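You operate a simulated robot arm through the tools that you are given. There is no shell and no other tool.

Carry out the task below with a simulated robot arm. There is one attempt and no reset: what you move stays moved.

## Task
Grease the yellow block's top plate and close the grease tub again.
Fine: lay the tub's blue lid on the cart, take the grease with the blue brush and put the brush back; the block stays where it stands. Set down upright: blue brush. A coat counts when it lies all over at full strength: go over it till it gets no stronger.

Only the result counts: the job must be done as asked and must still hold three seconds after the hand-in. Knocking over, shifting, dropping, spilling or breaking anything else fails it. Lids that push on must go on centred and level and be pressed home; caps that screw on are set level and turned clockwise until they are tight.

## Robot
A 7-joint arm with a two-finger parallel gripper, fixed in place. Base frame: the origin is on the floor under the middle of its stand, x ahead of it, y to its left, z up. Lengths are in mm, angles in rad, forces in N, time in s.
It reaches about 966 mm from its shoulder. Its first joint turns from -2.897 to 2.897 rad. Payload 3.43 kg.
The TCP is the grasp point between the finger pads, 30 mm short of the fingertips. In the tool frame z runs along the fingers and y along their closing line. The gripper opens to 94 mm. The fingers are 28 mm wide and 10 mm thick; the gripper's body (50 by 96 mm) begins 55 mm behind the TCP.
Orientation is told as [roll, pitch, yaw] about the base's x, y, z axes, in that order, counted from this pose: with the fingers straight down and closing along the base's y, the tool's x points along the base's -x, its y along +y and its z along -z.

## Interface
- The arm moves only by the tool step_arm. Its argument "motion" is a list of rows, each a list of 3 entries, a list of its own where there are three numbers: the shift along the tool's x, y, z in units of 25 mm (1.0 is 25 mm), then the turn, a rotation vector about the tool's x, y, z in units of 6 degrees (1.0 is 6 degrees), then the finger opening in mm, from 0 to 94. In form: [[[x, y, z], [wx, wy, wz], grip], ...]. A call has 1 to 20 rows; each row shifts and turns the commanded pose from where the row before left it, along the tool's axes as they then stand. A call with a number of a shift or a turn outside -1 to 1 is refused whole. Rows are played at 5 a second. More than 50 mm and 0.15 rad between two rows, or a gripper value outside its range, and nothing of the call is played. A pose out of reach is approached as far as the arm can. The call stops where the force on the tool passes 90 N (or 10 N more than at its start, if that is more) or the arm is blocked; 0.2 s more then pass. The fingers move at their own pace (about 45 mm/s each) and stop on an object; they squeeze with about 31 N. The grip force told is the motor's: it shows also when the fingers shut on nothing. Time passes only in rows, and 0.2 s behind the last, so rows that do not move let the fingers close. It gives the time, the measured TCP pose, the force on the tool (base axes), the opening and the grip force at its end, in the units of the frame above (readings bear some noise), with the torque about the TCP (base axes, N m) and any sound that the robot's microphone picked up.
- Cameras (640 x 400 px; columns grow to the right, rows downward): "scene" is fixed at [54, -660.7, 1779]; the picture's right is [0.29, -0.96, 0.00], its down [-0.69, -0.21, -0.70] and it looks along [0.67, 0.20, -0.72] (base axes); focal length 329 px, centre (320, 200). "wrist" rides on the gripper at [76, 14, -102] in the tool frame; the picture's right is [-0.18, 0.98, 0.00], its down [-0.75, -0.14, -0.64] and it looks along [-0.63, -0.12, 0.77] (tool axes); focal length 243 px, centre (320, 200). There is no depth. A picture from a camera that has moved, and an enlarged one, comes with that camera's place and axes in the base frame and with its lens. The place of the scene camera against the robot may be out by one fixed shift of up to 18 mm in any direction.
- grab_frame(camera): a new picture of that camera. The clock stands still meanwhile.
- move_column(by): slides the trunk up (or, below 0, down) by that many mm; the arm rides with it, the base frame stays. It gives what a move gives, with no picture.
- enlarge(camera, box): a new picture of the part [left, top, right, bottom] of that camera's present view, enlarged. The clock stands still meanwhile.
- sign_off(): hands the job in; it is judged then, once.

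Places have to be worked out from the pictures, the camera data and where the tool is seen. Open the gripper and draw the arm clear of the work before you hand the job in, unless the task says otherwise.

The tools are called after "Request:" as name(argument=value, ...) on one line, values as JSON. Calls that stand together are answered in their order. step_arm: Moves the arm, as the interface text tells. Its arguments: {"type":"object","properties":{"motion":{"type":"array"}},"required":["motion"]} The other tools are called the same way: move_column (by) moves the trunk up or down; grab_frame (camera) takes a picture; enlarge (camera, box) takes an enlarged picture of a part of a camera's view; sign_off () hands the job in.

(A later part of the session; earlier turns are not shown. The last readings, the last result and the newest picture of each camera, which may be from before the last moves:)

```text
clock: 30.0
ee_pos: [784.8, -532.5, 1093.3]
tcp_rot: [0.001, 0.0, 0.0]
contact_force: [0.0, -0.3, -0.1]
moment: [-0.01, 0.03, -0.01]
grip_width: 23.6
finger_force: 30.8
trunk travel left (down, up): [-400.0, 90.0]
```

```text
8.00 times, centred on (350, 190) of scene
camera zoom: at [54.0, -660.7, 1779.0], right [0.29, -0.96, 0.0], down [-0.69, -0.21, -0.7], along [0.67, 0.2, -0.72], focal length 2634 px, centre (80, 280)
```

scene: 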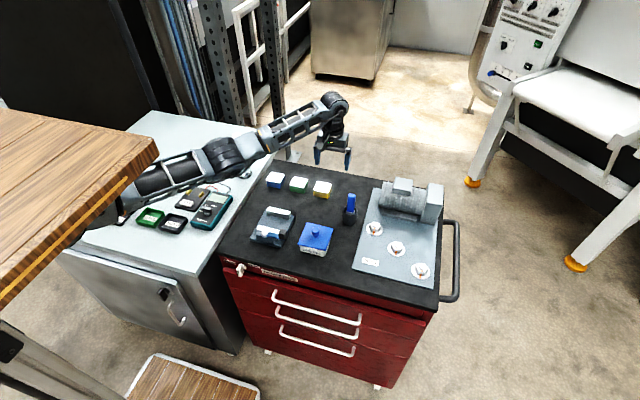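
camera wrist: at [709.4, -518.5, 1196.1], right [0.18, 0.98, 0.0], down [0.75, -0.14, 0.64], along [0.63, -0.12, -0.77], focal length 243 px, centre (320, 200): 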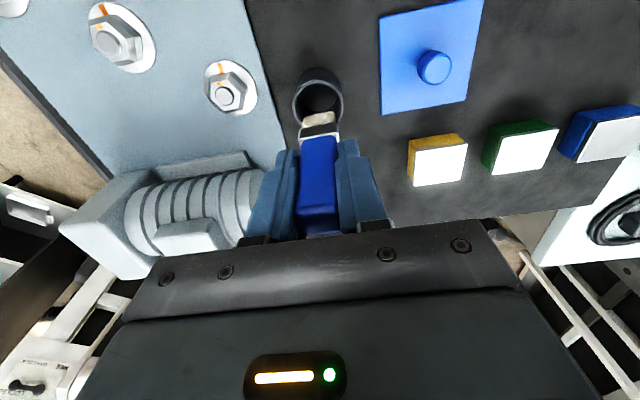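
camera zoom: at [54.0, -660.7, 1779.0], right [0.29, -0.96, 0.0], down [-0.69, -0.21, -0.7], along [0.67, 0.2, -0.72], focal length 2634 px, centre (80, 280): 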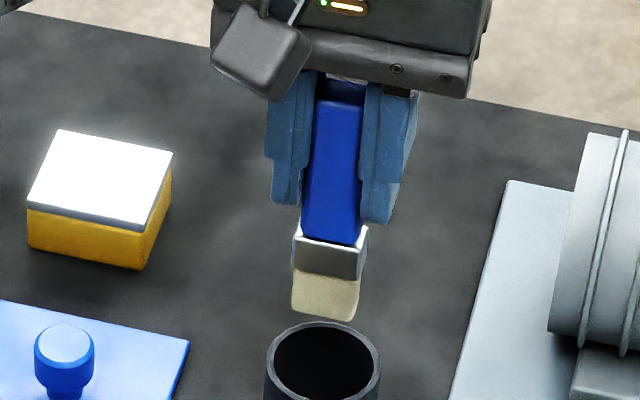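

Bristle tip is about 88 mm below the TCP; bristles ≈ 26 mm wide along y. I carry the brush over the open tub at this height and look at the grease.

Request:
step_arm(motion=[[[0.4, 0.24, 0], [0, 0, 0], 10], [[0.7, 0.42, 0], [0, 0, 0], 10], [[0.8, 0.48, 0], [0, 0, 0], 10], [[0.8, 0.48, 0], [0, 0, 0], 10], [[0.8, 0.48, 0], [0, 0, 0], 10], [[0.8, 0.48, 0], [0, 0, 0], 10], [[0.6, 0.36, 0], [0, 0, 0], 10], [[0.3, 0.18, 0], [0, 0, 0], 10], [[0, 0, 0], [0, 0, 0], 10]])

Request:
grab_frame(camera="wrist")

Request:
enlarge(camera="wrist", box=[240, 10, 400, 130])

Request:
enlarge(camera="scene", box=[280, 180, 360, 260])

```text
clock: 32.0
ee_pos: [655.4, -455.2, 1093.9]
tcp_rot: [0.001, 0.001, 0.002]
contact_force: [-0.3, -0.4, -1.3]
moment: [0.01, 0.01, 0.0]
grip_width: 23.4
finger_force: 30.8
trunk travel left (down, up): [-400.0, 90.0]
```

```text
taken
camera wrist: at [579.8, -440.6, 1196.4], right [0.18, 0.98, 0.0], down [0.75, -0.14, 0.64], along [0.63, -0.12, -0.77], focal length 243 px, centre (320, 200)
```

wrist: 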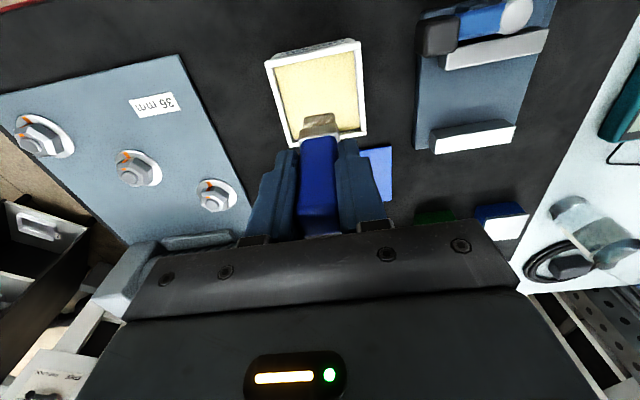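

```text
3.33 times, centred on (320, 70) of wrist
camera zoom: at [579.8, -440.6, 1196.4], right [0.18, 0.98, 0.0], down [0.75, -0.14, 0.64], along [0.63, -0.12, -0.77], focal length 809 px, centre (320, 633)
```

zoom: 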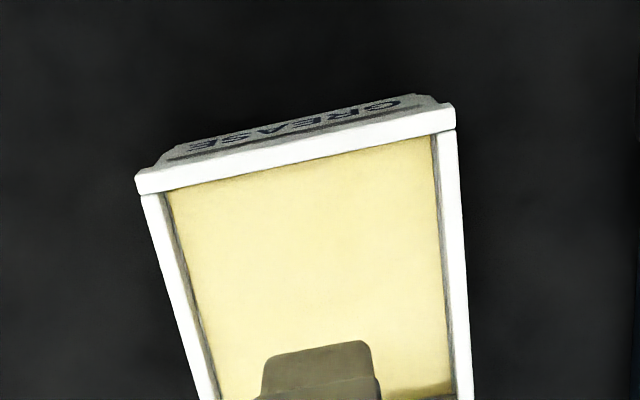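

```text
5.00 times, centred on (320, 220) of scene
camera zoom: at [54.0, -660.7, 1779.0], right [0.29, -0.96, 0.0], down [-0.69, -0.21, -0.7], along [0.67, 0.2, -0.72], focal length 1646 px, centre (320, 100)
```

zoom: 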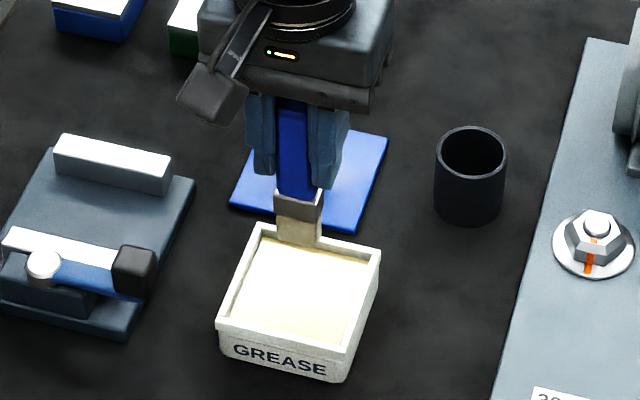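

The tub's opening spans about x 620–691, y -490 to -419, and the brush hangs centred above it with the grease a few mm below the rim. I dip the bristles straight down.

Request:
step_arm(motion=[[[0, 0, 0.6], [0, 0, 0], 10], [[0, 0, 0.6], [0, 0, 0], 10], [[0, 0, 0.5], [0, 0, 0], 10], [[0, 0, 0.4], [0, 0, 0], 10], [[0, 0, 0.2], [0, 0, 0], 10], [[0, 0, 0.1], [0, 0, 0], 10], [[0, 0, 0], [0, 0, 0], 10]])

Request:
grab_frame(camera="wrist")

Request:
enlarge(camera="scene", box=[280, 180, 360, 260])

```text
clock: 33.6
ee_pos: [656.8, -454.9, 1035.3]
tcp_rot: [0.0, -0.003, 0.002]
contact_force: [-0.4, -0.3, 28.7]
moment: [0.05, 0.16, 0.02]
grip_width: 26.4
finger_force: 30.6
trunk travel left (down, up): [-400.0, 90.0]
```

```text
taken
camera wrist: at [580.0, -440.7, 1138.5], right [0.18, 0.98, 0.0], down [0.75, -0.14, 0.64], along [0.63, -0.12, -0.77], focal length 243 px, centre (320, 200)
```

wrist: 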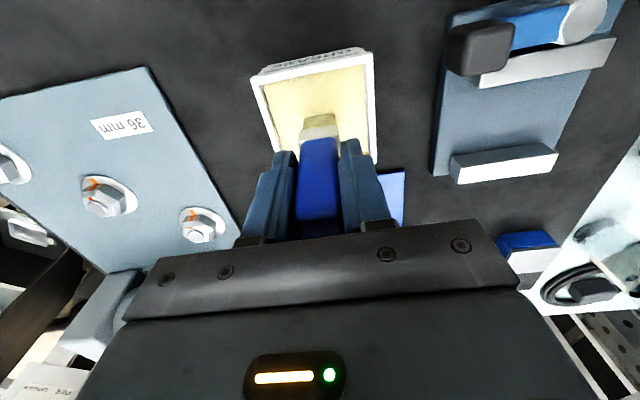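

```text
5.00 times, centred on (320, 220) of scene
camera zoom: at [54.0, -660.7, 1779.0], right [0.29, -0.96, 0.0], down [-0.69, -0.21, -0.7], along [0.67, 0.2, -0.72], focal length 1646 px, centre (320, 100)
```

zoom: 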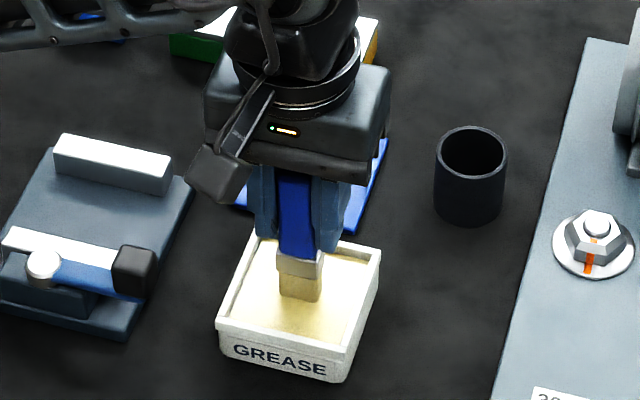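

The bristles pressed on the grease with 29 N and the grip opening changed to 26.4, so the brush may have slipped a little. I ease off upward and inspect brush and tip.

Request:
step_arm(motion=[[[0, 0, -0.1], [0, 0, 0], 10], [[0, 0, -0.3], [0, 0, 0], 10], [[0, 0, -0.6], [0, 0, 0], 10], [[0, 0, -0.6], [0, 0, 0], 10], [[0, 0, -0.72], [0, 0, 0], 10], [[0, 0, 0], [0, 0, 0], 10]])

Request:
grab_frame(camera="wrist")

Request:
enlarge(camera="wrist", box=[270, 60, 370, 160])

Request:
enlarge(camera="scene", box=[290, 190, 350, 260])

```text
clock: 35.0
ee_pos: [657.3, -456.1, 1090.8]
tcp_rot: [0.0, -0.001, 0.002]
contact_force: [0.3, -1.4, -0.5]
moment: [-0.02, -0.01, 0.0]
grip_width: 26.3
finger_force: 30.9
trunk travel left (down, up): [-400.0, 90.0]
```

```text
taken
camera wrist: at [581.0, -440.9, 1193.7], right [0.18, 0.98, 0.0], down [0.75, -0.14, 0.64], along [0.63, -0.12, -0.77], focal length 243 px, centre (320, 200)
```

wrist: 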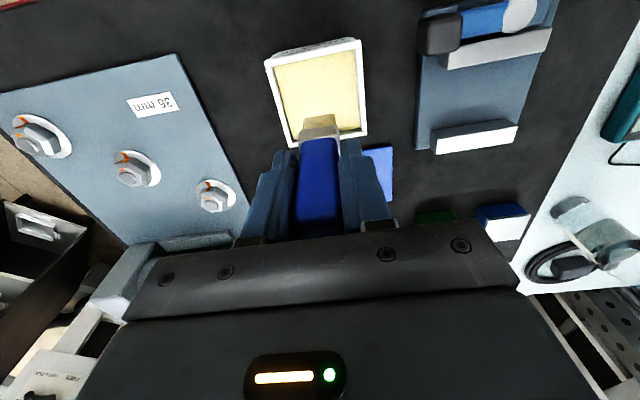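

```text
4.00 times, centred on (320, 110) of wrist
camera zoom: at [581.0, -440.9, 1193.7], right [0.18, 0.98, 0.0], down [0.75, -0.14, 0.64], along [0.63, -0.12, -0.77], focal length 970 px, centre (320, 560)
```

zoom: 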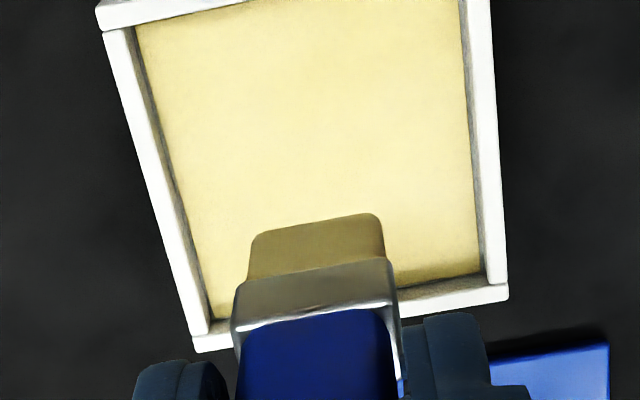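

```text
5.71 times, centred on (320, 225) of scene
camera zoom: at [54.0, -660.7, 1779.0], right [0.29, -0.96, 0.0], down [-0.69, -0.21, -0.7], along [0.67, 0.2, -0.72], focal length 1882 px, centre (320, 57)
```

zoom: 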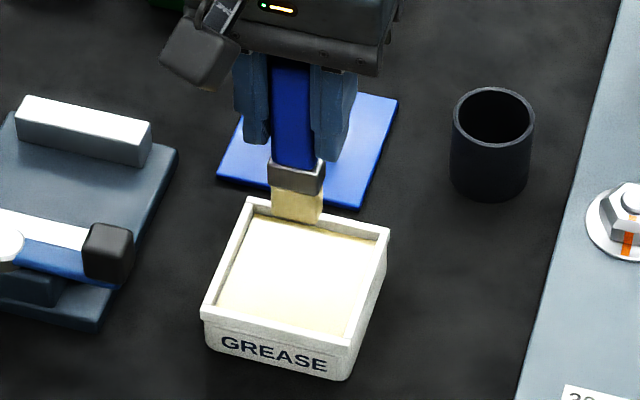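

The bristles have turned grease-yellow and the brush slid only about 3–4 mm up in the grip; tip now ≈ 86 mm below TCP, still upright. I carry it over to the yellow block's plate centre (887, -408).

Request:
step_arm(motion=[[[-0.5, 0.1, -0.1], [0, 0, 0], 10], [[-0.8, 0.16, 0], [0, 0, 0], 10], [[-0.9, 0.18, 0], [0, 0, 0], 10], [[-0.9, 0.18, 0], [0, 0, 0], 10], [[-0.9, 0.18, 0], [0, 0, 0], 10], [[-0.9, 0.18, 0], [0, 0, 0], 10], [[-0.9, 0.18, 0], [0, 0, 0], 10], [[-0.9, 0.18, 0], [0, 0, 0], 10], [[-0.9, 0.18, 0], [0, 0, 0], 10], [[-0.9, 0.18, 0], [0, 0, 0], 10], [[-0.5, 0.15, 0], [0, 0, 0], 10], [[-0.2, 0.0, 0], [0, 0, 0], 10], [[0, 0, 0.5], [0, 0, 0], 10], [[0, 0, 0.5], [0, 0, 0], 10], [[0, 0, 0], [0, 0, 0], 10]])

Request:
grab_frame(camera="wrist")

Request:
enlarge(camera="wrist", box=[240, 20, 420, 150])

Request:
enlarge(camera="scene", box=[280, 130, 380, 210])

```text
clock: 38.2
ee_pos: [884.2, -407.3, 1071.0]
tcp_rot: [0.0, 0.0, 0.0]
contact_force: [0.1, 0.9, 0.8]
moment: [-0.03, -0.01, 0.02]
grip_width: 25.6
finger_force: 30.7
trunk travel left (down, up): [-400.0, 90.0]
```

```text
taken
camera wrist: at [808.7, -393.6, 1172.5], right [0.18, 0.98, 0.0], down [0.75, -0.14, 0.64], along [0.63, -0.12, -0.77], focal length 243 px, centre (320, 200)
```

wrist: 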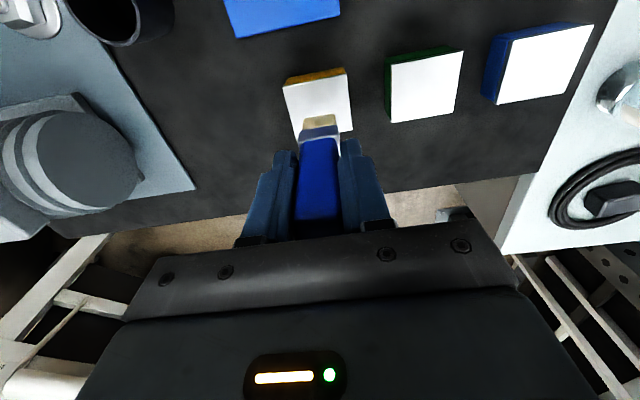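

```text
3.08 times, centred on (330, 85) of wrist
camera zoom: at [808.7, -393.6, 1172.5], right [0.18, 0.98, 0.0], down [0.75, -0.14, 0.64], along [0.63, -0.12, -0.77], focal length 746 px, centre (289, 554)
```

zoom: 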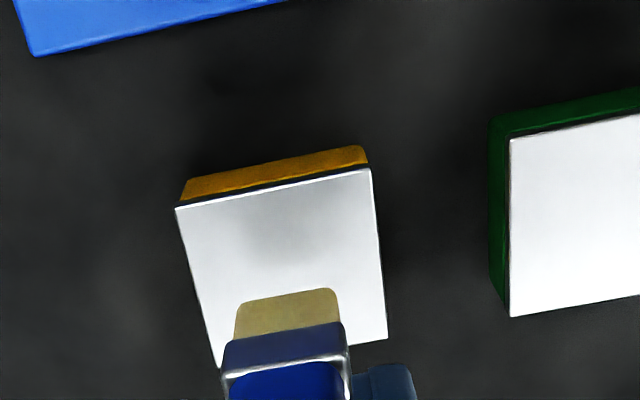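

```text
5.00 times, centred on (330, 170) of scene
camera zoom: at [54.0, -660.7, 1779.0], right [0.29, -0.96, 0.0], down [-0.69, -0.21, -0.7], along [0.67, 0.2, -0.72], focal length 1646 px, centre (270, 350)
```

zoom: 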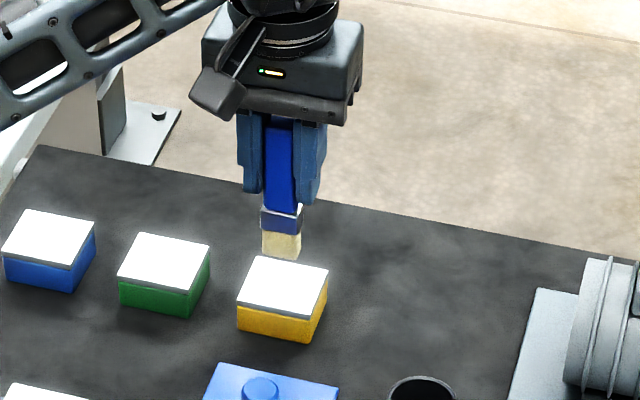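

The brush hangs over the plate (x 862–911, y -436 to -381 at z ≈ 950). I go to the near right corner region, lower close to the surface, then feel for light contact.

Request:
step_arm(motion=[[[0.66, -0.58, 0], [0, 0, 0], 10], [[0, 0, 0.5], [0, 0, 0], 10], [[0, 0, 0.5], [0, 0, 0], 10], [[0, 0, 0.2], [0, 0, 0], 10], [[0, 0, 0], [0, 0, 0], 10]])

Request:
step_arm(motion=[[[0, 0, 0.08], [0, 0, 0], 10], [[0, 0, 0], [0, 0, 0], 10]])

```text
clock: 39.4
ee_pos: [869.3, -422.5, 1038.2]
tcp_rot: [0.0, 0.001, 0.002]
contact_force: [0.5, 0.0, -0.9]
moment: [-0.02, -0.03, 0.0]
grip_width: 25.9
finger_force: 31.0
trunk travel left (down, up): [-400.0, 90.0]
```

```text
clock: 40.0
ee_pos: [869.0, -423.9, 1038.6]
tcp_rot: [0.0, -0.002, 0.001]
contact_force: [0.7, 0.1, 5.0]
moment: [0.11, 0.01, -0.01]
grip_width: 25.6
finger_force: 31.2
trunk travel left (down, up): [-400.0, 90.0]
```

Light contact: 5 N. I check the view before the first stroke.

Request:
enlarge(camera="wrist", box=[250, 60, 410, 180])

Request:
enlarge(camera="scene", box=[290, 150, 370, 210])

```text
3.33 times, centred on (330, 120) of wrist
camera zoom: at [793.7, -408.9, 1140.4], right [0.18, 0.98, 0.0], down [0.75, -0.14, 0.64], along [0.63, -0.12, -0.77], focal length 809 px, centre (287, 467)
```

zoom: 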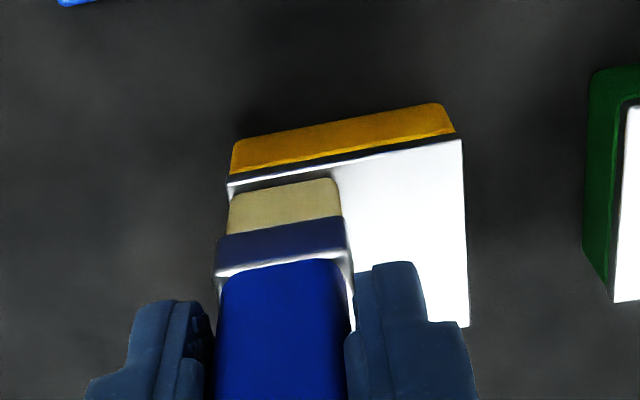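

```text
6.67 times, centred on (330, 180) of scene
camera zoom: at [54.0, -660.7, 1779.0], right [0.29, -0.96, 0.0], down [-0.69, -0.21, -0.7], along [0.67, 0.2, -0.72], focal length 2195 px, centre (253, 333)
```

zoom: 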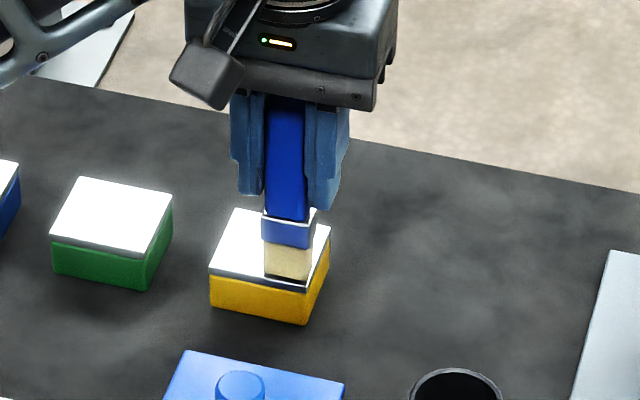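

The brush stands at the plate's near right corner. First stroke: along x to the far edge and back, in small rows at this height.

Request:
step_arm(motion=[[[-0.18, 0, 0], [0, 0, 0], 10], [[-0.18, 0, 0], [0, 0, 0], 10], [[-0.18, 0, 0], [0, 0, 0], 10], [[-0.18, 0, 0], [0, 0, 0], 10], [[-0.18, 0, 0], [0, 0, 0], 10], [[-0.18, 0, 0], [0, 0, 0], 10], [[-0.18, 0, 0], [0, 0, 0], 10], [[-0.18, 0, 0], [0, 0, 0], 10]])

Request:
enlarge(camera="wrist", box=[250, 60, 410, 180])

Request:
enlarge(camera="scene", box=[290, 150, 370, 210])

```text
clock: 41.8
ee_pos: [905.0, -423.4, 1038.1]
tcp_rot: [0.001, 0.0, 0.0]
contact_force: [-4.1, -0.2, 11.2]
moment: [0.09, 0.43, 0.02]
grip_width: 25.9
finger_force: 30.9
trunk travel left (down, up): [-400.0, 90.0]
```

```text
3.33 times, centred on (330, 120) of wrist
camera zoom: at [829.6, -408.5, 1140.3], right [0.18, 0.98, 0.0], down [0.75, -0.14, 0.64], along [0.63, -0.12, -0.77], focal length 809 px, centre (287, 467)
```

zoom: 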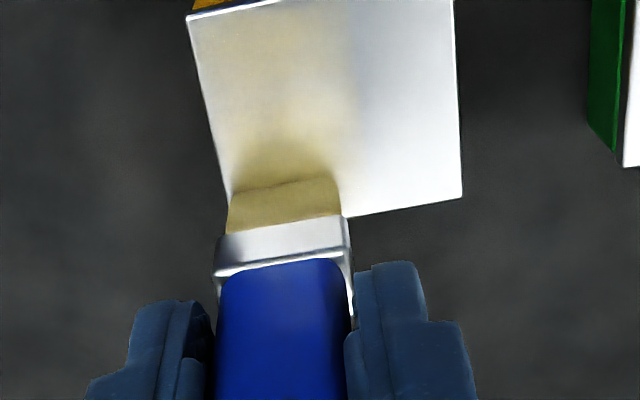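

```text
6.67 times, centred on (330, 180) of scene
camera zoom: at [54.0, -660.7, 1779.0], right [0.29, -0.96, 0.0], down [-0.69, -0.21, -0.7], along [0.67, 0.2, -0.72], focal length 2195 px, centre (253, 333)
```

zoom: 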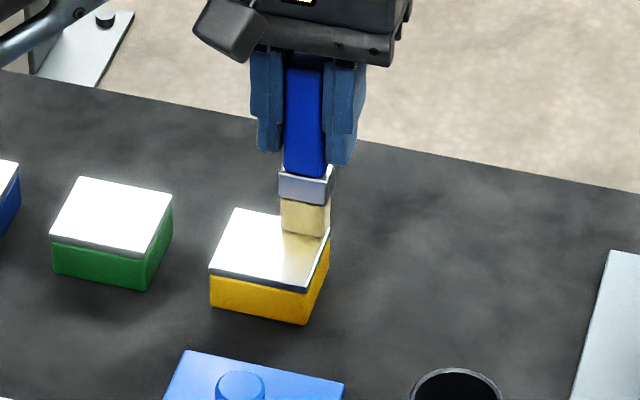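

The stroke leaves a faint yellow coat; the block hasn't moved. I ease the height by 0.5 mm and raster back and forth across the plate with overlapping lanes.

Request:
step_arm(motion=[[[0.18, 0, -0.02], [0, 0, 0], 10], [[0.18, 0, 0], [0, 0, 0], 10], [[0.18, 0, 0], [0, 0, 0], 10], [[0.18, 0, 0], [0, 0, 0], 10], [[0.18, 0, 0], [0, 0, 0], 10], [[0.18, 0, 0], [0, 0, 0], 10], [[0.18, 0, 0], [0, 0, 0], 10], [[0.24, 0, 0], [0, 0, 0], 10], [[0, 0.28, 0], [0, 0, 0], 10], [[-0.24, 0, 0], [0, 0, 0], 10], [[-0.18, 0, 0], [0, 0, 0], 10], [[-0.18, 0, 0], [0, 0, 0], 10], [[-0.18, 0, 0], [0, 0, 0], 10], [[-0.18, 0, 0], [0, 0, 0], 10], [[-0.18, 0, 0], [0, 0, 0], 10], [[-0.18, 0, 0], [0, 0, 0], 10], [[-0.18, 0, 0], [0, 0, 0], 10], [[0, 0.28, 0], [0, 0, 0], 10]])

Request:
enlarge(camera="wrist", box=[250, 60, 410, 180])

Request:
enlarge(camera="scene", box=[290, 150, 370, 210])

```text
clock: 45.6
ee_pos: [904.1, -410.3, 1037.7]
tcp_rot: [0.0, 0.001, 0.0]
contact_force: [0.7, -1.4, 1.4]
moment: [-0.06, 0.0, 0.0]
grip_width: 25.6
finger_force: 30.7
trunk travel left (down, up): [-400.0, 90.0]
```

```text
3.33 times, centred on (330, 120) of wrist
camera zoom: at [829.6, -395.3, 1140.2], right [0.18, 0.98, 0.0], down [0.75, -0.14, 0.64], along [0.63, -0.12, -0.77], focal length 809 px, centre (287, 467)
```

zoom: 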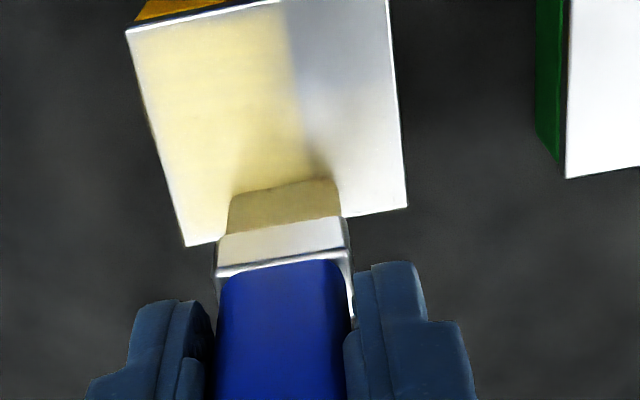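

```text
6.67 times, centred on (330, 180) of scene
camera zoom: at [54.0, -660.7, 1779.0], right [0.29, -0.96, 0.0], down [-0.69, -0.21, -0.7], along [0.67, 0.2, -0.72], focal length 2195 px, centre (253, 333)
```

zoom: 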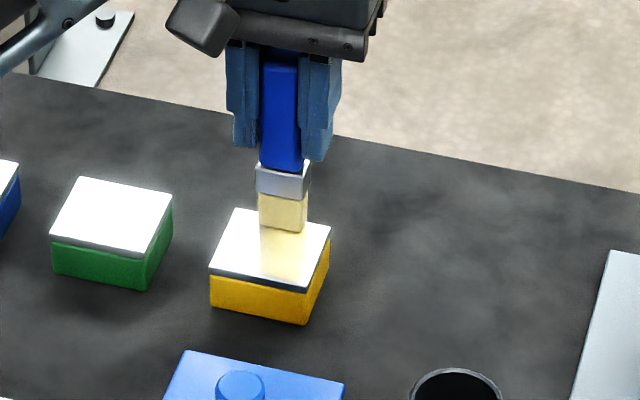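

The coat builds up nicely with light contact. I continue the raster over the other half of the plate.

Request:
step_arm(motion=[[[0.18, 0, 0.01], [0, 0, 0], 10], [[0.18, 0, 0], [0, 0, 0], 10], [[0.18, 0, 0], [0, 0, 0], 10], [[0.18, 0, 0], [0, 0, 0], 10], [[0.18, 0, 0], [0, 0, 0], 10], [[0.18, 0, 0], [0, 0, 0], 10], [[0.18, 0, 0], [0, 0, 0], 10], [[0.24, 0, 0], [0, 0, 0], 10], [[0, 0.28, 0], [0, 0, 0], 10], [[-0.24, 0, 0], [0, 0, 0], 10], [[-0.18, 0, 0], [0, 0, 0], 10], [[-0.18, 0, 0], [0, 0, 0], 10], [[-0.18, 0, 0], [0, 0, 0], 10], [[-0.18, 0, 0], [0, 0, 0], 10], [[-0.18, 0, 0], [0, 0, 0], 10], [[-0.18, 0, 0], [0, 0, 0], 10], [[-0.18, 0, 0], [0, 0, 0], 10], [[0, 0.28, 0], [0, 0, 0], 10]])

Request:
step_arm(motion=[[[0.18, 0, 0], [0, 0, 0], 10], [[0.18, 0, 0], [0, 0, 0], 10], [[0.18, 0, 0], [0, 0, 0], 10], [[0.18, 0, 0], [0, 0, 0], 10], [[0.18, 0, 0], [0, 0, 0], 10], [[0.18, 0, 0], [0, 0, 0], 10], [[0.18, 0, 0], [0, 0, 0], 10], [[0.24, 0, 0], [0, 0, 0], 10]])

Request:
enlarge(camera="wrist", box=[250, 60, 410, 180])

Request:
enlarge(camera="scene", box=[290, 150, 370, 210])

```text
clock: 49.4
ee_pos: [904.9, -395.4, 1039.3]
tcp_rot: [-0.001, 0.001, -0.001]
contact_force: [0.0, -0.5, -1.6]
moment: [-0.01, 0.0, 0.04]
grip_width: 24.7
finger_force: 30.7
trunk travel left (down, up): [-400.0, 90.0]
```

```text
clock: 51.2
ee_pos: [866.7, -395.6, 1037.8]
tcp_rot: [0.001, 0.0, 0.0]
contact_force: [0.4, 0.2, -0.2]
moment: [0.0, -0.01, 0.01]
grip_width: 24.0
finger_force: 31.1
trunk travel left (down, up): [-400.0, 90.0]
```

```text
3.33 times, centred on (330, 120) of wrist
camera zoom: at [791.1, -381.4, 1140.2], right [0.18, 0.98, 0.0], down [0.75, -0.14, 0.64], along [0.63, -0.12, -0.77], focal length 809 px, centre (287, 467)
```

zoom: 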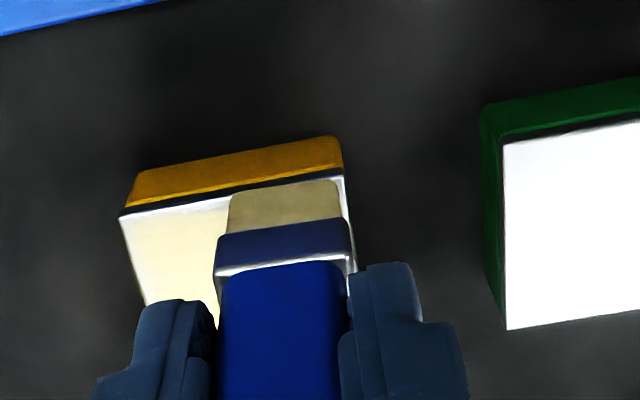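

```text
6.67 times, centred on (330, 180) of scene
camera zoom: at [54.0, -660.7, 1779.0], right [0.29, -0.96, 0.0], down [-0.69, -0.21, -0.7], along [0.67, 0.2, -0.72], focal length 2195 px, centre (253, 333)
```

zoom: 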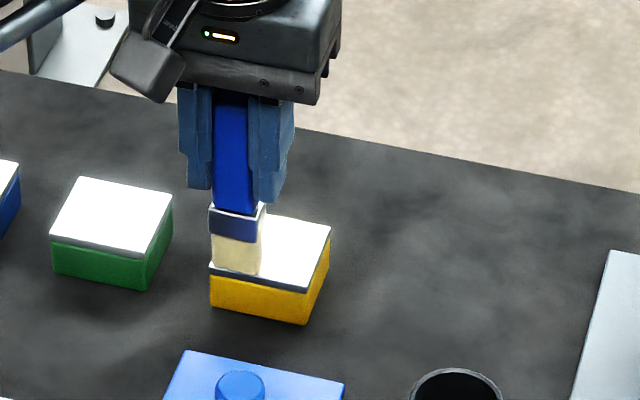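

The whole plate has had one pass. I lift slightly and move past the plate to inspect the coat.

Request:
step_arm(motion=[[[0, 0, -0.5], [0, 0, 0], 10], [[-0.6, -0.2, -0.5], [0, 0, 0], 10], [[-0.8, -0.2, 0], [0, 0, 0], 10], [[-0.8, -0.1, 0], [0, 0, 0], 10], [[0, 0, 0], [0, 0, 0], 10]])

Request:
enlarge(camera="wrist", box=[240, 30, 400, 150])

Request:
enlarge(camera="scene", box=[290, 150, 370, 210])

```text
clock: 52.4
ee_pos: [923.9, -409.7, 1062.3]
tcp_rot: [0.0, 0.001, -0.001]
contact_force: [0.1, 0.7, -0.1]
moment: [-0.01, 0.03, -0.01]
grip_width: 23.6
finger_force: 31.2
trunk travel left (down, up): [-400.0, 90.0]
```

```text
3.33 times, centred on (320, 90) of wrist
camera zoom: at [848.1, -394.9, 1165.3], right [0.18, 0.98, 0.0], down [0.75, -0.14, 0.64], along [0.63, -0.12, -0.77], focal length 809 px, centre (320, 567)
```

zoom: 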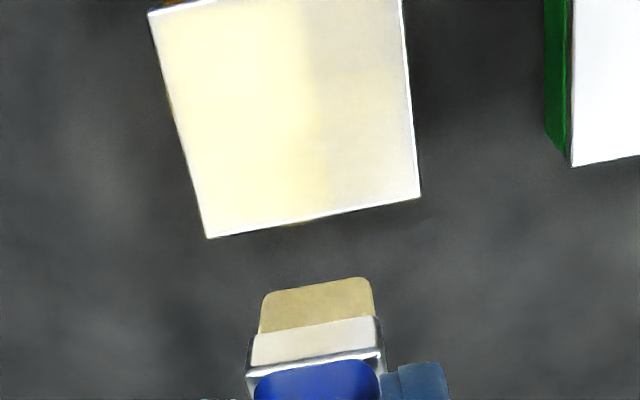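

```text
6.67 times, centred on (330, 180) of scene
camera zoom: at [54.0, -660.7, 1779.0], right [0.29, -0.96, 0.0], down [-0.69, -0.21, -0.7], along [0.67, 0.2, -0.72], focal length 2195 px, centre (253, 333)
```

zoom: 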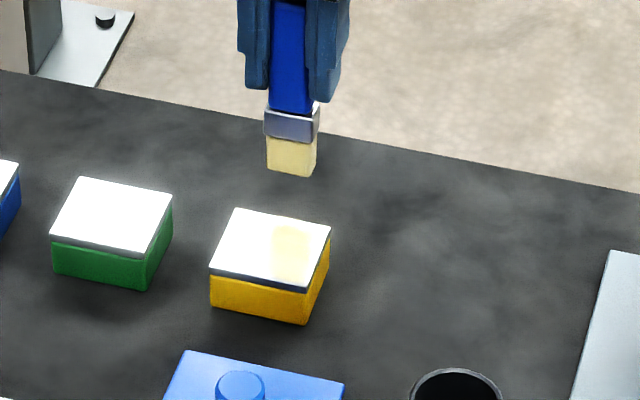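

The right half of the plate is visibly stronger than the left; the last lanes had hardly any contact force. I go back over the left half and feel for contact again.

Request:
step_arm(motion=[[[0.8, 0.28, 0], [0, 0, 0], 10], [[0.72, 0.28, 0.2], [0, 0, 0], 10], [[0, 0, 0.4], [0, 0, 0], 10], [[0, 0, 0.2], [0, 0, 0], 10], [[0, 0, 0.08], [0, 0, 0], 10], [[0, 0, 0], [0, 0, 0], 10]])

Request:
step_arm(motion=[[[0, 0, 0.06], [0, 0, 0], 10], [[0, 0, 0], [0, 0, 0], 10]])

```text
clock: 53.8
ee_pos: [884.3, -394.8, 1041.0]
tcp_rot: [0.0, 0.0, 0.001]
contact_force: [-0.3, 0.7, -1.2]
moment: [0.0, 0.01, -0.02]
grip_width: 23.1
finger_force: 31.1
trunk travel left (down, up): [-400.0, 90.0]
```

```text
clock: 54.4
ee_pos: [884.8, -393.5, 1040.2]
tcp_rot: [0.001, 0.0, 0.0]
contact_force: [0.1, -0.2, -0.1]
moment: [0.02, 0.0, 0.0]
grip_width: 23.2
finger_force: 31.4
trunk travel left (down, up): [-400.0, 90.0]
```

The opening reads 23.1 now; I check whether the brush is creeping in the grip before going on.

Request:
grab_frame(camera="wrist")

Request:
enlarge(camera="wrist", box=[260, 80, 380, 240])

Request:
enlarge(camera="scene", box=[290, 130, 370, 200])

```text
taken
camera wrist: at [809.5, -380.4, 1142.4], right [0.18, 0.98, 0.0], down [0.75, -0.14, 0.64], along [0.63, -0.12, -0.77], focal length 243 px, centre (320, 200)
```

wrist: 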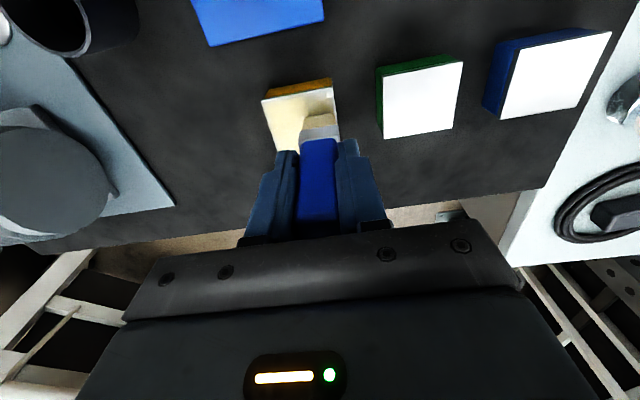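

```text
2.50 times, centred on (320, 160) of wrist
camera zoom: at [809.5, -380.4, 1142.4], right [0.18, 0.98, 0.0], down [0.75, -0.14, 0.64], along [0.63, -0.12, -0.77], focal length 606 px, centre (320, 300)
```

zoom: 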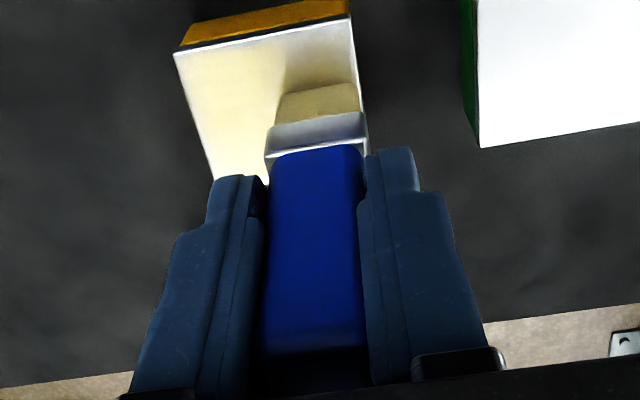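

```text
5.71 times, centred on (330, 165) of scene
camera zoom: at [54.0, -660.7, 1779.0], right [0.29, -0.96, 0.0], down [-0.69, -0.21, -0.7], along [0.67, 0.2, -0.72], focal length 1882 px, centre (263, 400)
```

zoom: 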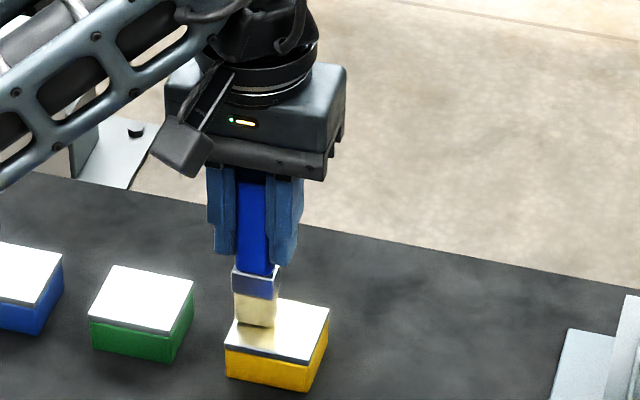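

The brush sits firmly and upright in the grip, just above the plate. I lower in half-millimetre steps until light contact.

Request:
step_arm(motion=[[[0, 0, 0.04], [0, 0, 0], 10], [[0, 0, 0.02], [0, 0, 0], 10], [[0, 0, 0], [0, 0, 0], 10]])

Request:
step_arm(motion=[[[0, 0, 0.04], [0, 0, 0], 10], [[0, 0, 0.0], [0, 0, 0], 10]])

```text
clock: 55.2
ee_pos: [885.1, -393.8, 1039.1]
tcp_rot: [0.001, 0.003, 0.0]
contact_force: [0.3, -1.1, -0.3]
moment: [0.01, 0.02, 0.0]
grip_width: 23.4
finger_force: 31.0
trunk travel left (down, up): [-400.0, 90.0]
```

```text
clock: 55.8
ee_pos: [883.6, -393.9, 1037.5]
tcp_rot: [0.0, 0.0, -0.001]
contact_force: [0.5, 0.0, 3.7]
moment: [0.01, -0.05, -0.02]
grip_width: 23.5
finger_force: 31.2
trunk travel left (down, up): [-400.0, 90.0]
```

Contact at 3.7 N. I press half a millimetre more and make several strokes over the left half, including its outer edge.

Request:
step_arm(motion=[[[-0.2, 0, 0.02], [0, 0, 0], 10], [[-0.2, 0, 0], [0, 0, 0], 10], [[-0.2, 0, 0], [0, 0, 0], 10], [[-0.24, 0, 0], [0, 0, 0], 10], [[0.24, 0, 0], [0, 0, 0], 10], [[0.2, 0, 0], [0, 0, 0], 10], [[0.2, 0, 0], [0, 0, 0], 10], [[0.2, 0, 0], [0, 0, 0], 10], [[0.2, 0, 0], [0, 0, 0], 10], [[0.2, 0, 0], [0, 0, 0], 10], [[0.2, 0, 0], [0, 0, 0], 10], [[0.2, 0, 0], [0, 0, 0], 10]])

Request:
step_arm(motion=[[[0, 0.24, 0], [0, 0, 0], 10], [[-0.2, 0, 0], [0, 0, 0], 10], [[-0.2, 0, 0], [0, 0, 0], 10], [[-0.2, 0, 0], [0, 0, 0], 10], [[-0.2, 0, 0], [0, 0, 0], 10], [[-0.2, 0, 0], [0, 0, 0], 10], [[-0.2, 0, 0], [0, 0, 0], 10], [[-0.2, 0, 0], [0, 0, 0], 10], [[-0.24, 0, 0], [0, 0, 0], 10]])

Request:
enlarge(camera="wrist", box=[240, 30, 400, 150])

Request:
enlarge(camera="scene", box=[290, 150, 370, 210])

```text
clock: 58.4
ee_pos: [862.9, -392.7, 1035.8]
tcp_rot: [0.0, 0.0, 0.003]
contact_force: [1.6, -0.7, 5.2]
moment: [-0.03, -0.19, 0.03]
grip_width: 23.5
finger_force: 31.3
trunk travel left (down, up): [-400.0, 90.0]
```

```text
clock: 60.4
ee_pos: [904.9, -387.3, 1038.3]
tcp_rot: [0.002, -0.001, 0.001]
contact_force: [-5.0, 0.4, 12.2]
moment: [0.01, 0.4, -0.02]
grip_width: 23.2
finger_force: 30.5
trunk travel left (down, up): [-400.0, 90.0]
```

```text
3.33 times, centred on (320, 90) of wrist
camera zoom: at [829.3, -373.2, 1139.7], right [0.18, 0.98, 0.0], down [0.75, -0.14, 0.64], along [0.63, -0.12, -0.77], focal length 809 px, centre (320, 567)
```

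zoom: 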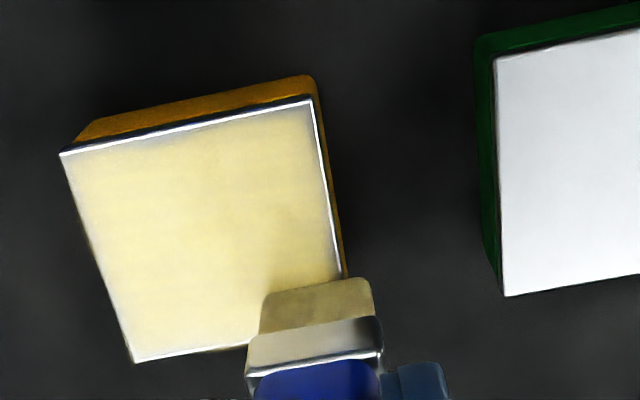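

```text
6.67 times, centred on (330, 180) of scene
camera zoom: at [54.0, -660.7, 1779.0], right [0.29, -0.96, 0.0], down [-0.69, -0.21, -0.7], along [0.67, 0.2, -0.72], focal length 2195 px, centre (253, 333)
```

zoom: 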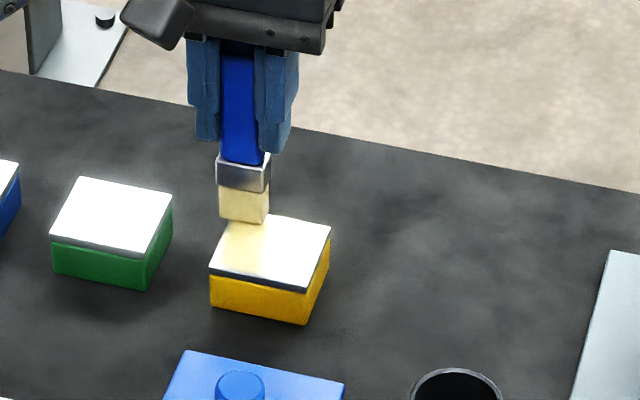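

The coat is now fairly even over the plate. I make a second full raster with overlapping lanes from the left edge to the right edge to strengthen it.

Request:
step_arm(motion=[[[0.2, 0, -0.02], [0, 0, 0], 10], [[0.2, 0, 0], [0, 0, 0], 10], [[0.2, 0, 0], [0, 0, 0], 10], [[0.2, 0, 0], [0, 0, 0], 10], [[0.2, 0, 0], [0, 0, 0], 10], [[0.2, 0, 0], [0, 0, 0], 10], [[0.2, 0, 0], [0, 0, 0], 10], [[0.2, 0, 0], [0, 0, 0], 10], [[0, -0.3, 0], [0, 0, 0], 10], [[-0.2, 0, 0], [0, 0, 0], 10], [[-0.2, 0, 0], [0, 0, 0], 10], [[-0.2, 0, 0], [0, 0, 0], 10], [[-0.2, 0, 0], [0, 0, 0], 10], [[-0.2, 0, 0], [0, 0, 0], 10], [[-0.2, 0, 0], [0, 0, 0], 10], [[-0.2, 0, 0], [0, 0, 0], 10], [[-0.2, 0, 0], [0, 0, 0], 10], [[0, -0.3, 0], [0, 0, 0], 10]])

Request:
step_arm(motion=[[[0.2, 0, 0], [0, 0, 0], 10], [[0.2, 0, 0], [0, 0, 0], 10], [[0.2, 0, 0], [0, 0, 0], 10], [[0.2, 0, 0], [0, 0, 0], 10], [[0.2, 0, 0], [0, 0, 0], 10], [[0.2, 0, 0], [0, 0, 0], 10], [[0.2, 0, 0], [0, 0, 0], 10], [[0.2, 0, 0], [0, 0, 0], 10], [[0, -0.3, 0], [0, 0, 0], 10], [[-0.2, 0, 0], [0, 0, 0], 10], [[-0.2, 0, 0], [0, 0, 0], 10], [[-0.2, 0, 0], [0, 0, 0], 10], [[-0.2, 0, 0], [0, 0, 0], 10], [[-0.2, 0, 0], [0, 0, 0], 10], [[-0.2, 0, 0], [0, 0, 0], 10], [[-0.2, 0, 0], [0, 0, 0], 10], [[-0.2, 0, 0], [0, 0, 0], 10], [[0, -0.3, 0], [0, 0, 0], 10]])

Request:
enlarge(camera="wrist", box=[240, 30, 400, 150])

Request:
enlarge(camera="scene", box=[290, 150, 370, 210])

```text
clock: 64.2
ee_pos: [905.0, -402.3, 1037.9]
tcp_rot: [0.001, -0.001, 0.001]
contact_force: [-1.2, 3.2, 11.3]
moment: [0.24, 0.08, 0.04]
grip_width: 23.5
finger_force: 31.1
trunk travel left (down, up): [-400.0, 90.0]
```

```text
clock: 68.0
ee_pos: [906.0, -417.6, 1037.6]
tcp_rot: [-0.001, 0.0, 0.001]
contact_force: [-1.0, -0.7, 1.3]
moment: [0.03, 0.08, 0.0]
grip_width: 23.4
finger_force: 31.1
trunk travel left (down, up): [-400.0, 90.0]
```

```text
3.33 times, centred on (320, 90) of wrist
camera zoom: at [831.0, -403.2, 1139.6], right [0.18, 0.98, 0.0], down [0.75, -0.14, 0.64], along [0.63, -0.12, -0.77], focal length 809 px, centre (320, 567)
```

zoom: 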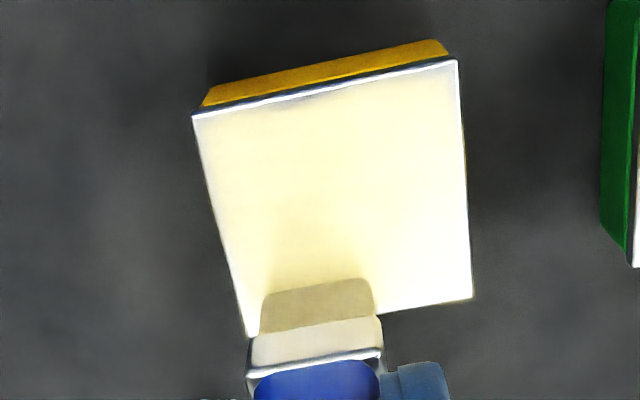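

```text
6.67 times, centred on (330, 180) of scene
camera zoom: at [54.0, -660.7, 1779.0], right [0.29, -0.96, 0.0], down [-0.69, -0.21, -0.7], along [0.67, 0.2, -0.72], focal length 2195 px, centre (253, 333)
```

zoom: 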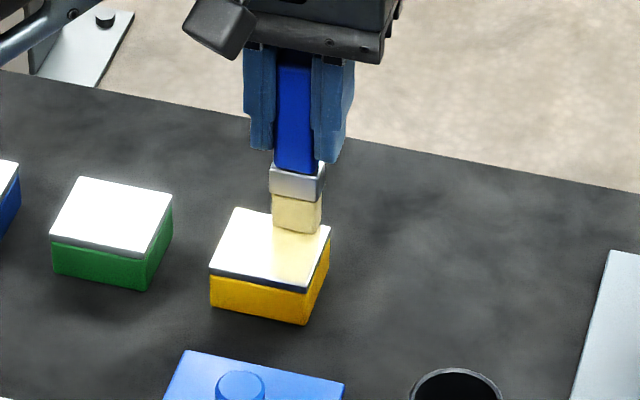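

The near edge strip (towards the robot) looks slightly weaker. I finish the remaining right lanes, then will refill the brush.

Request:
step_arm(motion=[[[0.2, 0, 0.02], [0, 0, 0], 10], [[0.2, 0, 0], [0, 0, 0], 10], [[0.2, 0, 0], [0, 0, 0], 10], [[0.2, 0, 0], [0, 0, 0], 10], [[0.2, 0, 0], [0, 0, 0], 10], [[0.2, 0, 0], [0, 0, 0], 10], [[0.2, 0, 0], [0, 0, 0], 10], [[0.24, 0, 0], [0, 0, 0], 10], [[0, -0.3, 0], [0, 0, 0], 10], [[-0.24, 0, 0], [0, 0, 0], 10], [[-0.2, 0, 0], [0, 0, 0], 10], [[-0.2, 0, 0], [0, 0, 0], 10], [[-0.2, 0, 0], [0, 0, 0], 10], [[-0.2, 0, 0], [0, 0, 0], 10], [[-0.2, 0, 0], [0, 0, 0], 10], [[-0.2, 0, 0], [0, 0, 0], 10], [[-0.2, 0, 0], [0, 0, 0], 10]])

Request:
step_arm(motion=[[[0, 0, -0.4], [0, 0, 0], 10], [[-0.5, 0.2, -0.6], [0, 0, 0], 10], [[-0.5, 0.3, -0.4], [0, 0, 0], 10], [[0, 0, 0], [0, 0, 0], 10]])

Request:
enlarge(camera="wrist", box=[240, 30, 400, 150])

Request:
enlarge(camera="scene", box=[290, 150, 370, 210])

```text
clock: 71.6
ee_pos: [906.5, -426.1, 1037.4]
tcp_rot: [0.001, -0.002, 0.001]
contact_force: [-5.4, -0.2, 15.1]
moment: [0.1, 0.51, 0.01]
grip_width: 23.4
finger_force: 31.1
trunk travel left (down, up): [-400.0, 90.0]
```

```text
clock: 72.6
ee_pos: [931.4, -415.2, 1071.1]
tcp_rot: [-0.001, 0.0, 0.001]
contact_force: [0.2, 0.4, -0.1]
moment: [0.0, 0.0, 0.0]
grip_width: 23.4
finger_force: 31.3
trunk travel left (down, up): [-400.0, 90.0]
```

```text
3.33 times, centred on (320, 90) of wrist
camera zoom: at [855.8, -400.7, 1173.9], right [0.18, 0.98, 0.0], down [0.75, -0.14, 0.64], along [0.63, -0.12, -0.77], focal length 809 px, centre (320, 567)
```

zoom: 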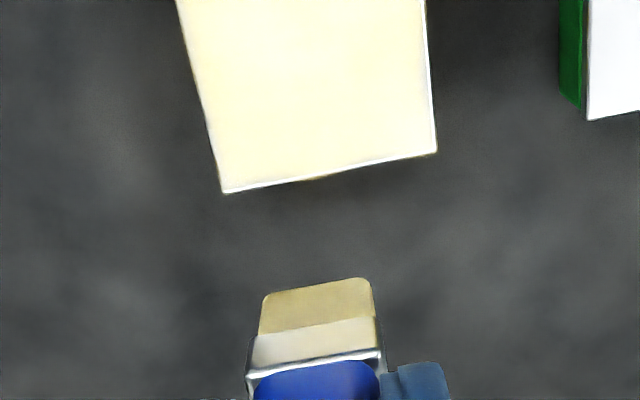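

```text
6.67 times, centred on (330, 180) of scene
camera zoom: at [54.0, -660.7, 1779.0], right [0.29, -0.96, 0.0], down [-0.69, -0.21, -0.7], along [0.67, 0.2, -0.72], focal length 2195 px, centre (253, 333)
```

zoom: 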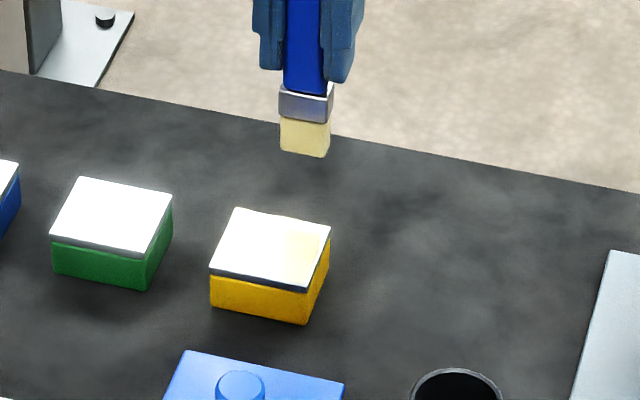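

The coat looks even. As a reference I take one full view of the plate from higher up before refilling.

Request:
step_arm(motion=[[[0, 0, -0.8], [0, 0, 0], 10], [[0.4, 0.2, -0.4], [0, 0, 0], 10], [[0, 0, 0], [0, 0, 0], 10]])

Request:
enlarge(camera="wrist", box=[260, 20, 380, 110])

```text
clock: 73.4
ee_pos: [920.7, -409.1, 1100.9]
tcp_rot: [-0.001, 0.001, 0.001]
contact_force: [0.9, 0.6, 0.1]
moment: [-0.01, -0.02, 0.03]
grip_width: 23.4
finger_force: 31.1
trunk travel left (down, up): [-400.0, 90.0]
```

```text
4.44 times, centred on (320, 65) of wrist
camera zoom: at [845.3, -395.1, 1203.9], right [0.18, 0.98, 0.0], down [0.75, -0.14, 0.64], along [0.63, -0.12, -0.77], focal length 1078 px, centre (320, 800)
```

zoom: 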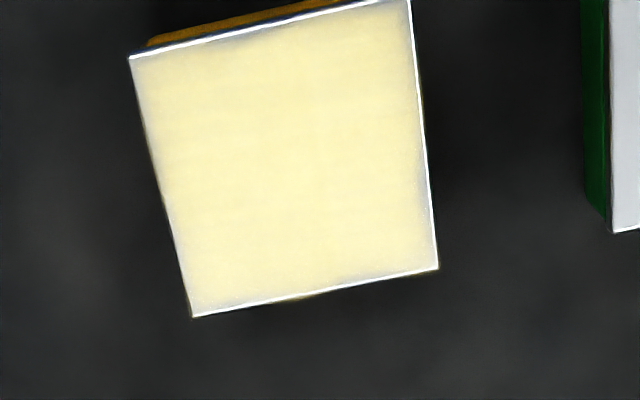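

This view shows it well: even in the middle, somewhat weaker in 2–3 mm margins along the edges. I go back to the tub to refill the brush.

Request:
step_arm(motion=[[[0.5, -0.08, 0], [0, 0, 0], 10], [[0.9, -0.15, 0], [0, 0, 0], 10], [[0.95, -0.16, 0], [0, 0, 0], 10], [[0.95, -0.16, 0], [0, 0, 0], 10], [[0.95, -0.16, 0], [0, 0, 0], 10], [[0.95, -0.16, 0], [0, 0, 0], 10], [[0.95, -0.16, 0], [0, 0, 0], 10], [[0.95, -0.16, 0], [0, 0, 0], 10], [[0.95, -0.16, 0], [0, 0, 0], 10], [[0.95, -0.16, 0], [0, 0, 0], 10], [[0.9, -0.16, 0], [0, 0, 0], 10], [[0.6, -0.16, 0], [0, 0, 0], 10], [[0.12, -0.1, 0], [0, 0, 0], 10], [[0, 0, 0], [0, 0, 0], 10]])

Request:
grab_frame(camera="wrist")

```text
clock: 76.4
ee_pos: [653.9, -457.3, 1100.7]
tcp_rot: [0.0, 0.002, 0.001]
contact_force: [0.2, 0.8, -0.5]
moment: [0.02, 0.06, -0.01]
grip_width: 23.4
finger_force: 31.3
trunk travel left (down, up): [-400.0, 90.0]
```

```text
taken
camera wrist: at [577.9, -441.4, 1203.2], right [0.18, 0.98, 0.0], down [0.75, -0.14, 0.64], along [0.63, -0.12, -0.77], focal length 243 px, centre (320, 200)
```

wrist: 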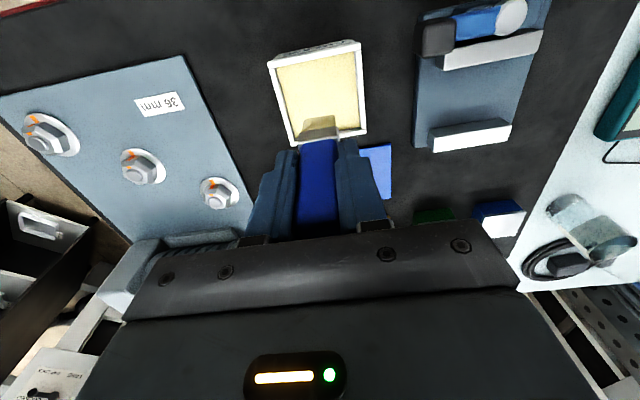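

Centred over the tub again. I lower to about 1044 and then dip gently with small steps.

Request:
step_arm(motion=[[[0, 0, 0.6], [0, 0, 0], 10], [[0, 0, 0.7], [0, 0, 0], 10], [[0, 0, 0.6], [0, 0, 0], 10], [[0, 0, 0.38], [0, 0, 0], 10], [[0, 0, 0], [0, 0, 0], 10]])

Request:
step_arm(motion=[[[0, 0, 0.08], [0, 0, 0], 10], [[0, 0, 0.06], [0, 0, 0], 10], [[0, 0, 0.04], [0, 0, 0], 10], [[0, 0, 0], [0, 0, 0], 10]])

```text
clock: 77.6
ee_pos: [655.0, -457.2, 1043.1]
tcp_rot: [0.0, 0.0, 0.001]
contact_force: [0.1, -0.3, -0.8]
moment: [-0.03, -0.03, -0.03]
grip_width: 23.4
finger_force: 30.7
trunk travel left (down, up): [-400.0, 90.0]
```

```text
clock: 78.6
ee_pos: [655.4, -456.1, 1039.3]
tcp_rot: [0.0, -0.001, 0.002]
contact_force: [-0.1, 0.4, 0.1]
moment: [0.04, 0.02, 0.01]
grip_width: 23.6
finger_force: 30.9
trunk travel left (down, up): [-400.0, 90.0]
```

Request:
step_arm(motion=[[[0, 0, 0.04], [0, 0, 0], 10], [[0, 0, 0.04], [0, 0, 0], 10], [[0, 0, 0], [0, 0, 0], 10]])

Request:
enlarge(camera="scene", box=[290, 190, 350, 250])

```text
clock: 79.4
ee_pos: [654.7, -457.2, 1038.2]
tcp_rot: [0.001, -0.001, 0.0]
contact_force: [0.1, 0.0, -0.6]
moment: [0.0, 0.02, 0.0]
grip_width: 23.3
finger_force: 31.5
trunk travel left (down, up): [-400.0, 90.0]
```

```text
6.67 times, centred on (320, 220) of scene
camera zoom: at [54.0, -660.7, 1779.0], right [0.29, -0.96, 0.0], down [-0.69, -0.21, -0.7], along [0.67, 0.2, -0.72], focal length 2195 px, centre (320, 67)
```

zoom: 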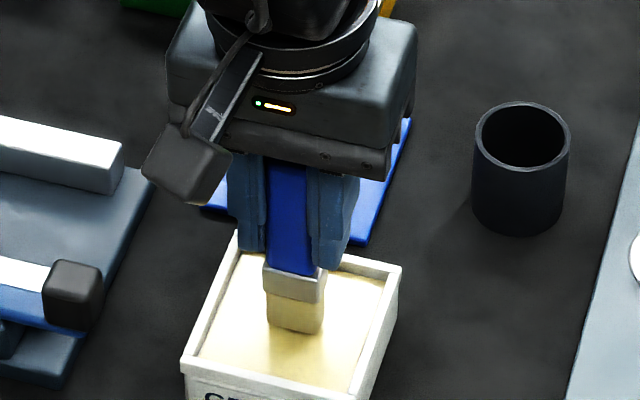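

Not yet in contact (force ≈ 0 at 1038). I lower a little more in small steps.

Request:
step_arm(motion=[[[0, 0, 0.04], [0, 0, 0], 10], [[0, 0, 0.04], [0, 0, 0], 10], [[0, 0, 0], [0, 0, 0], 10]])

Request:
step_arm(motion=[[[0, 0, 0.04], [0, 0, 0], 10], [[0, 0, 0], [0, 0, 0], 10]])

```text
clock: 80.2
ee_pos: [655.6, -456.8, 1036.3]
tcp_rot: [0.0, -0.001, 0.002]
contact_force: [0.0, -0.3, -0.6]
moment: [-0.03, -0.02, -0.01]
grip_width: 23.4
finger_force: 31.4
trunk travel left (down, up): [-400.0, 90.0]
```

```text
clock: 80.8
ee_pos: [655.4, -455.6, 1035.9]
tcp_rot: [0.001, 0.0, 0.002]
contact_force: [-0.5, 0.0, -0.4]
moment: [0.01, -0.02, 0.01]
grip_width: 23.3
finger_force: 31.1
trunk travel left (down, up): [-400.0, 90.0]
```

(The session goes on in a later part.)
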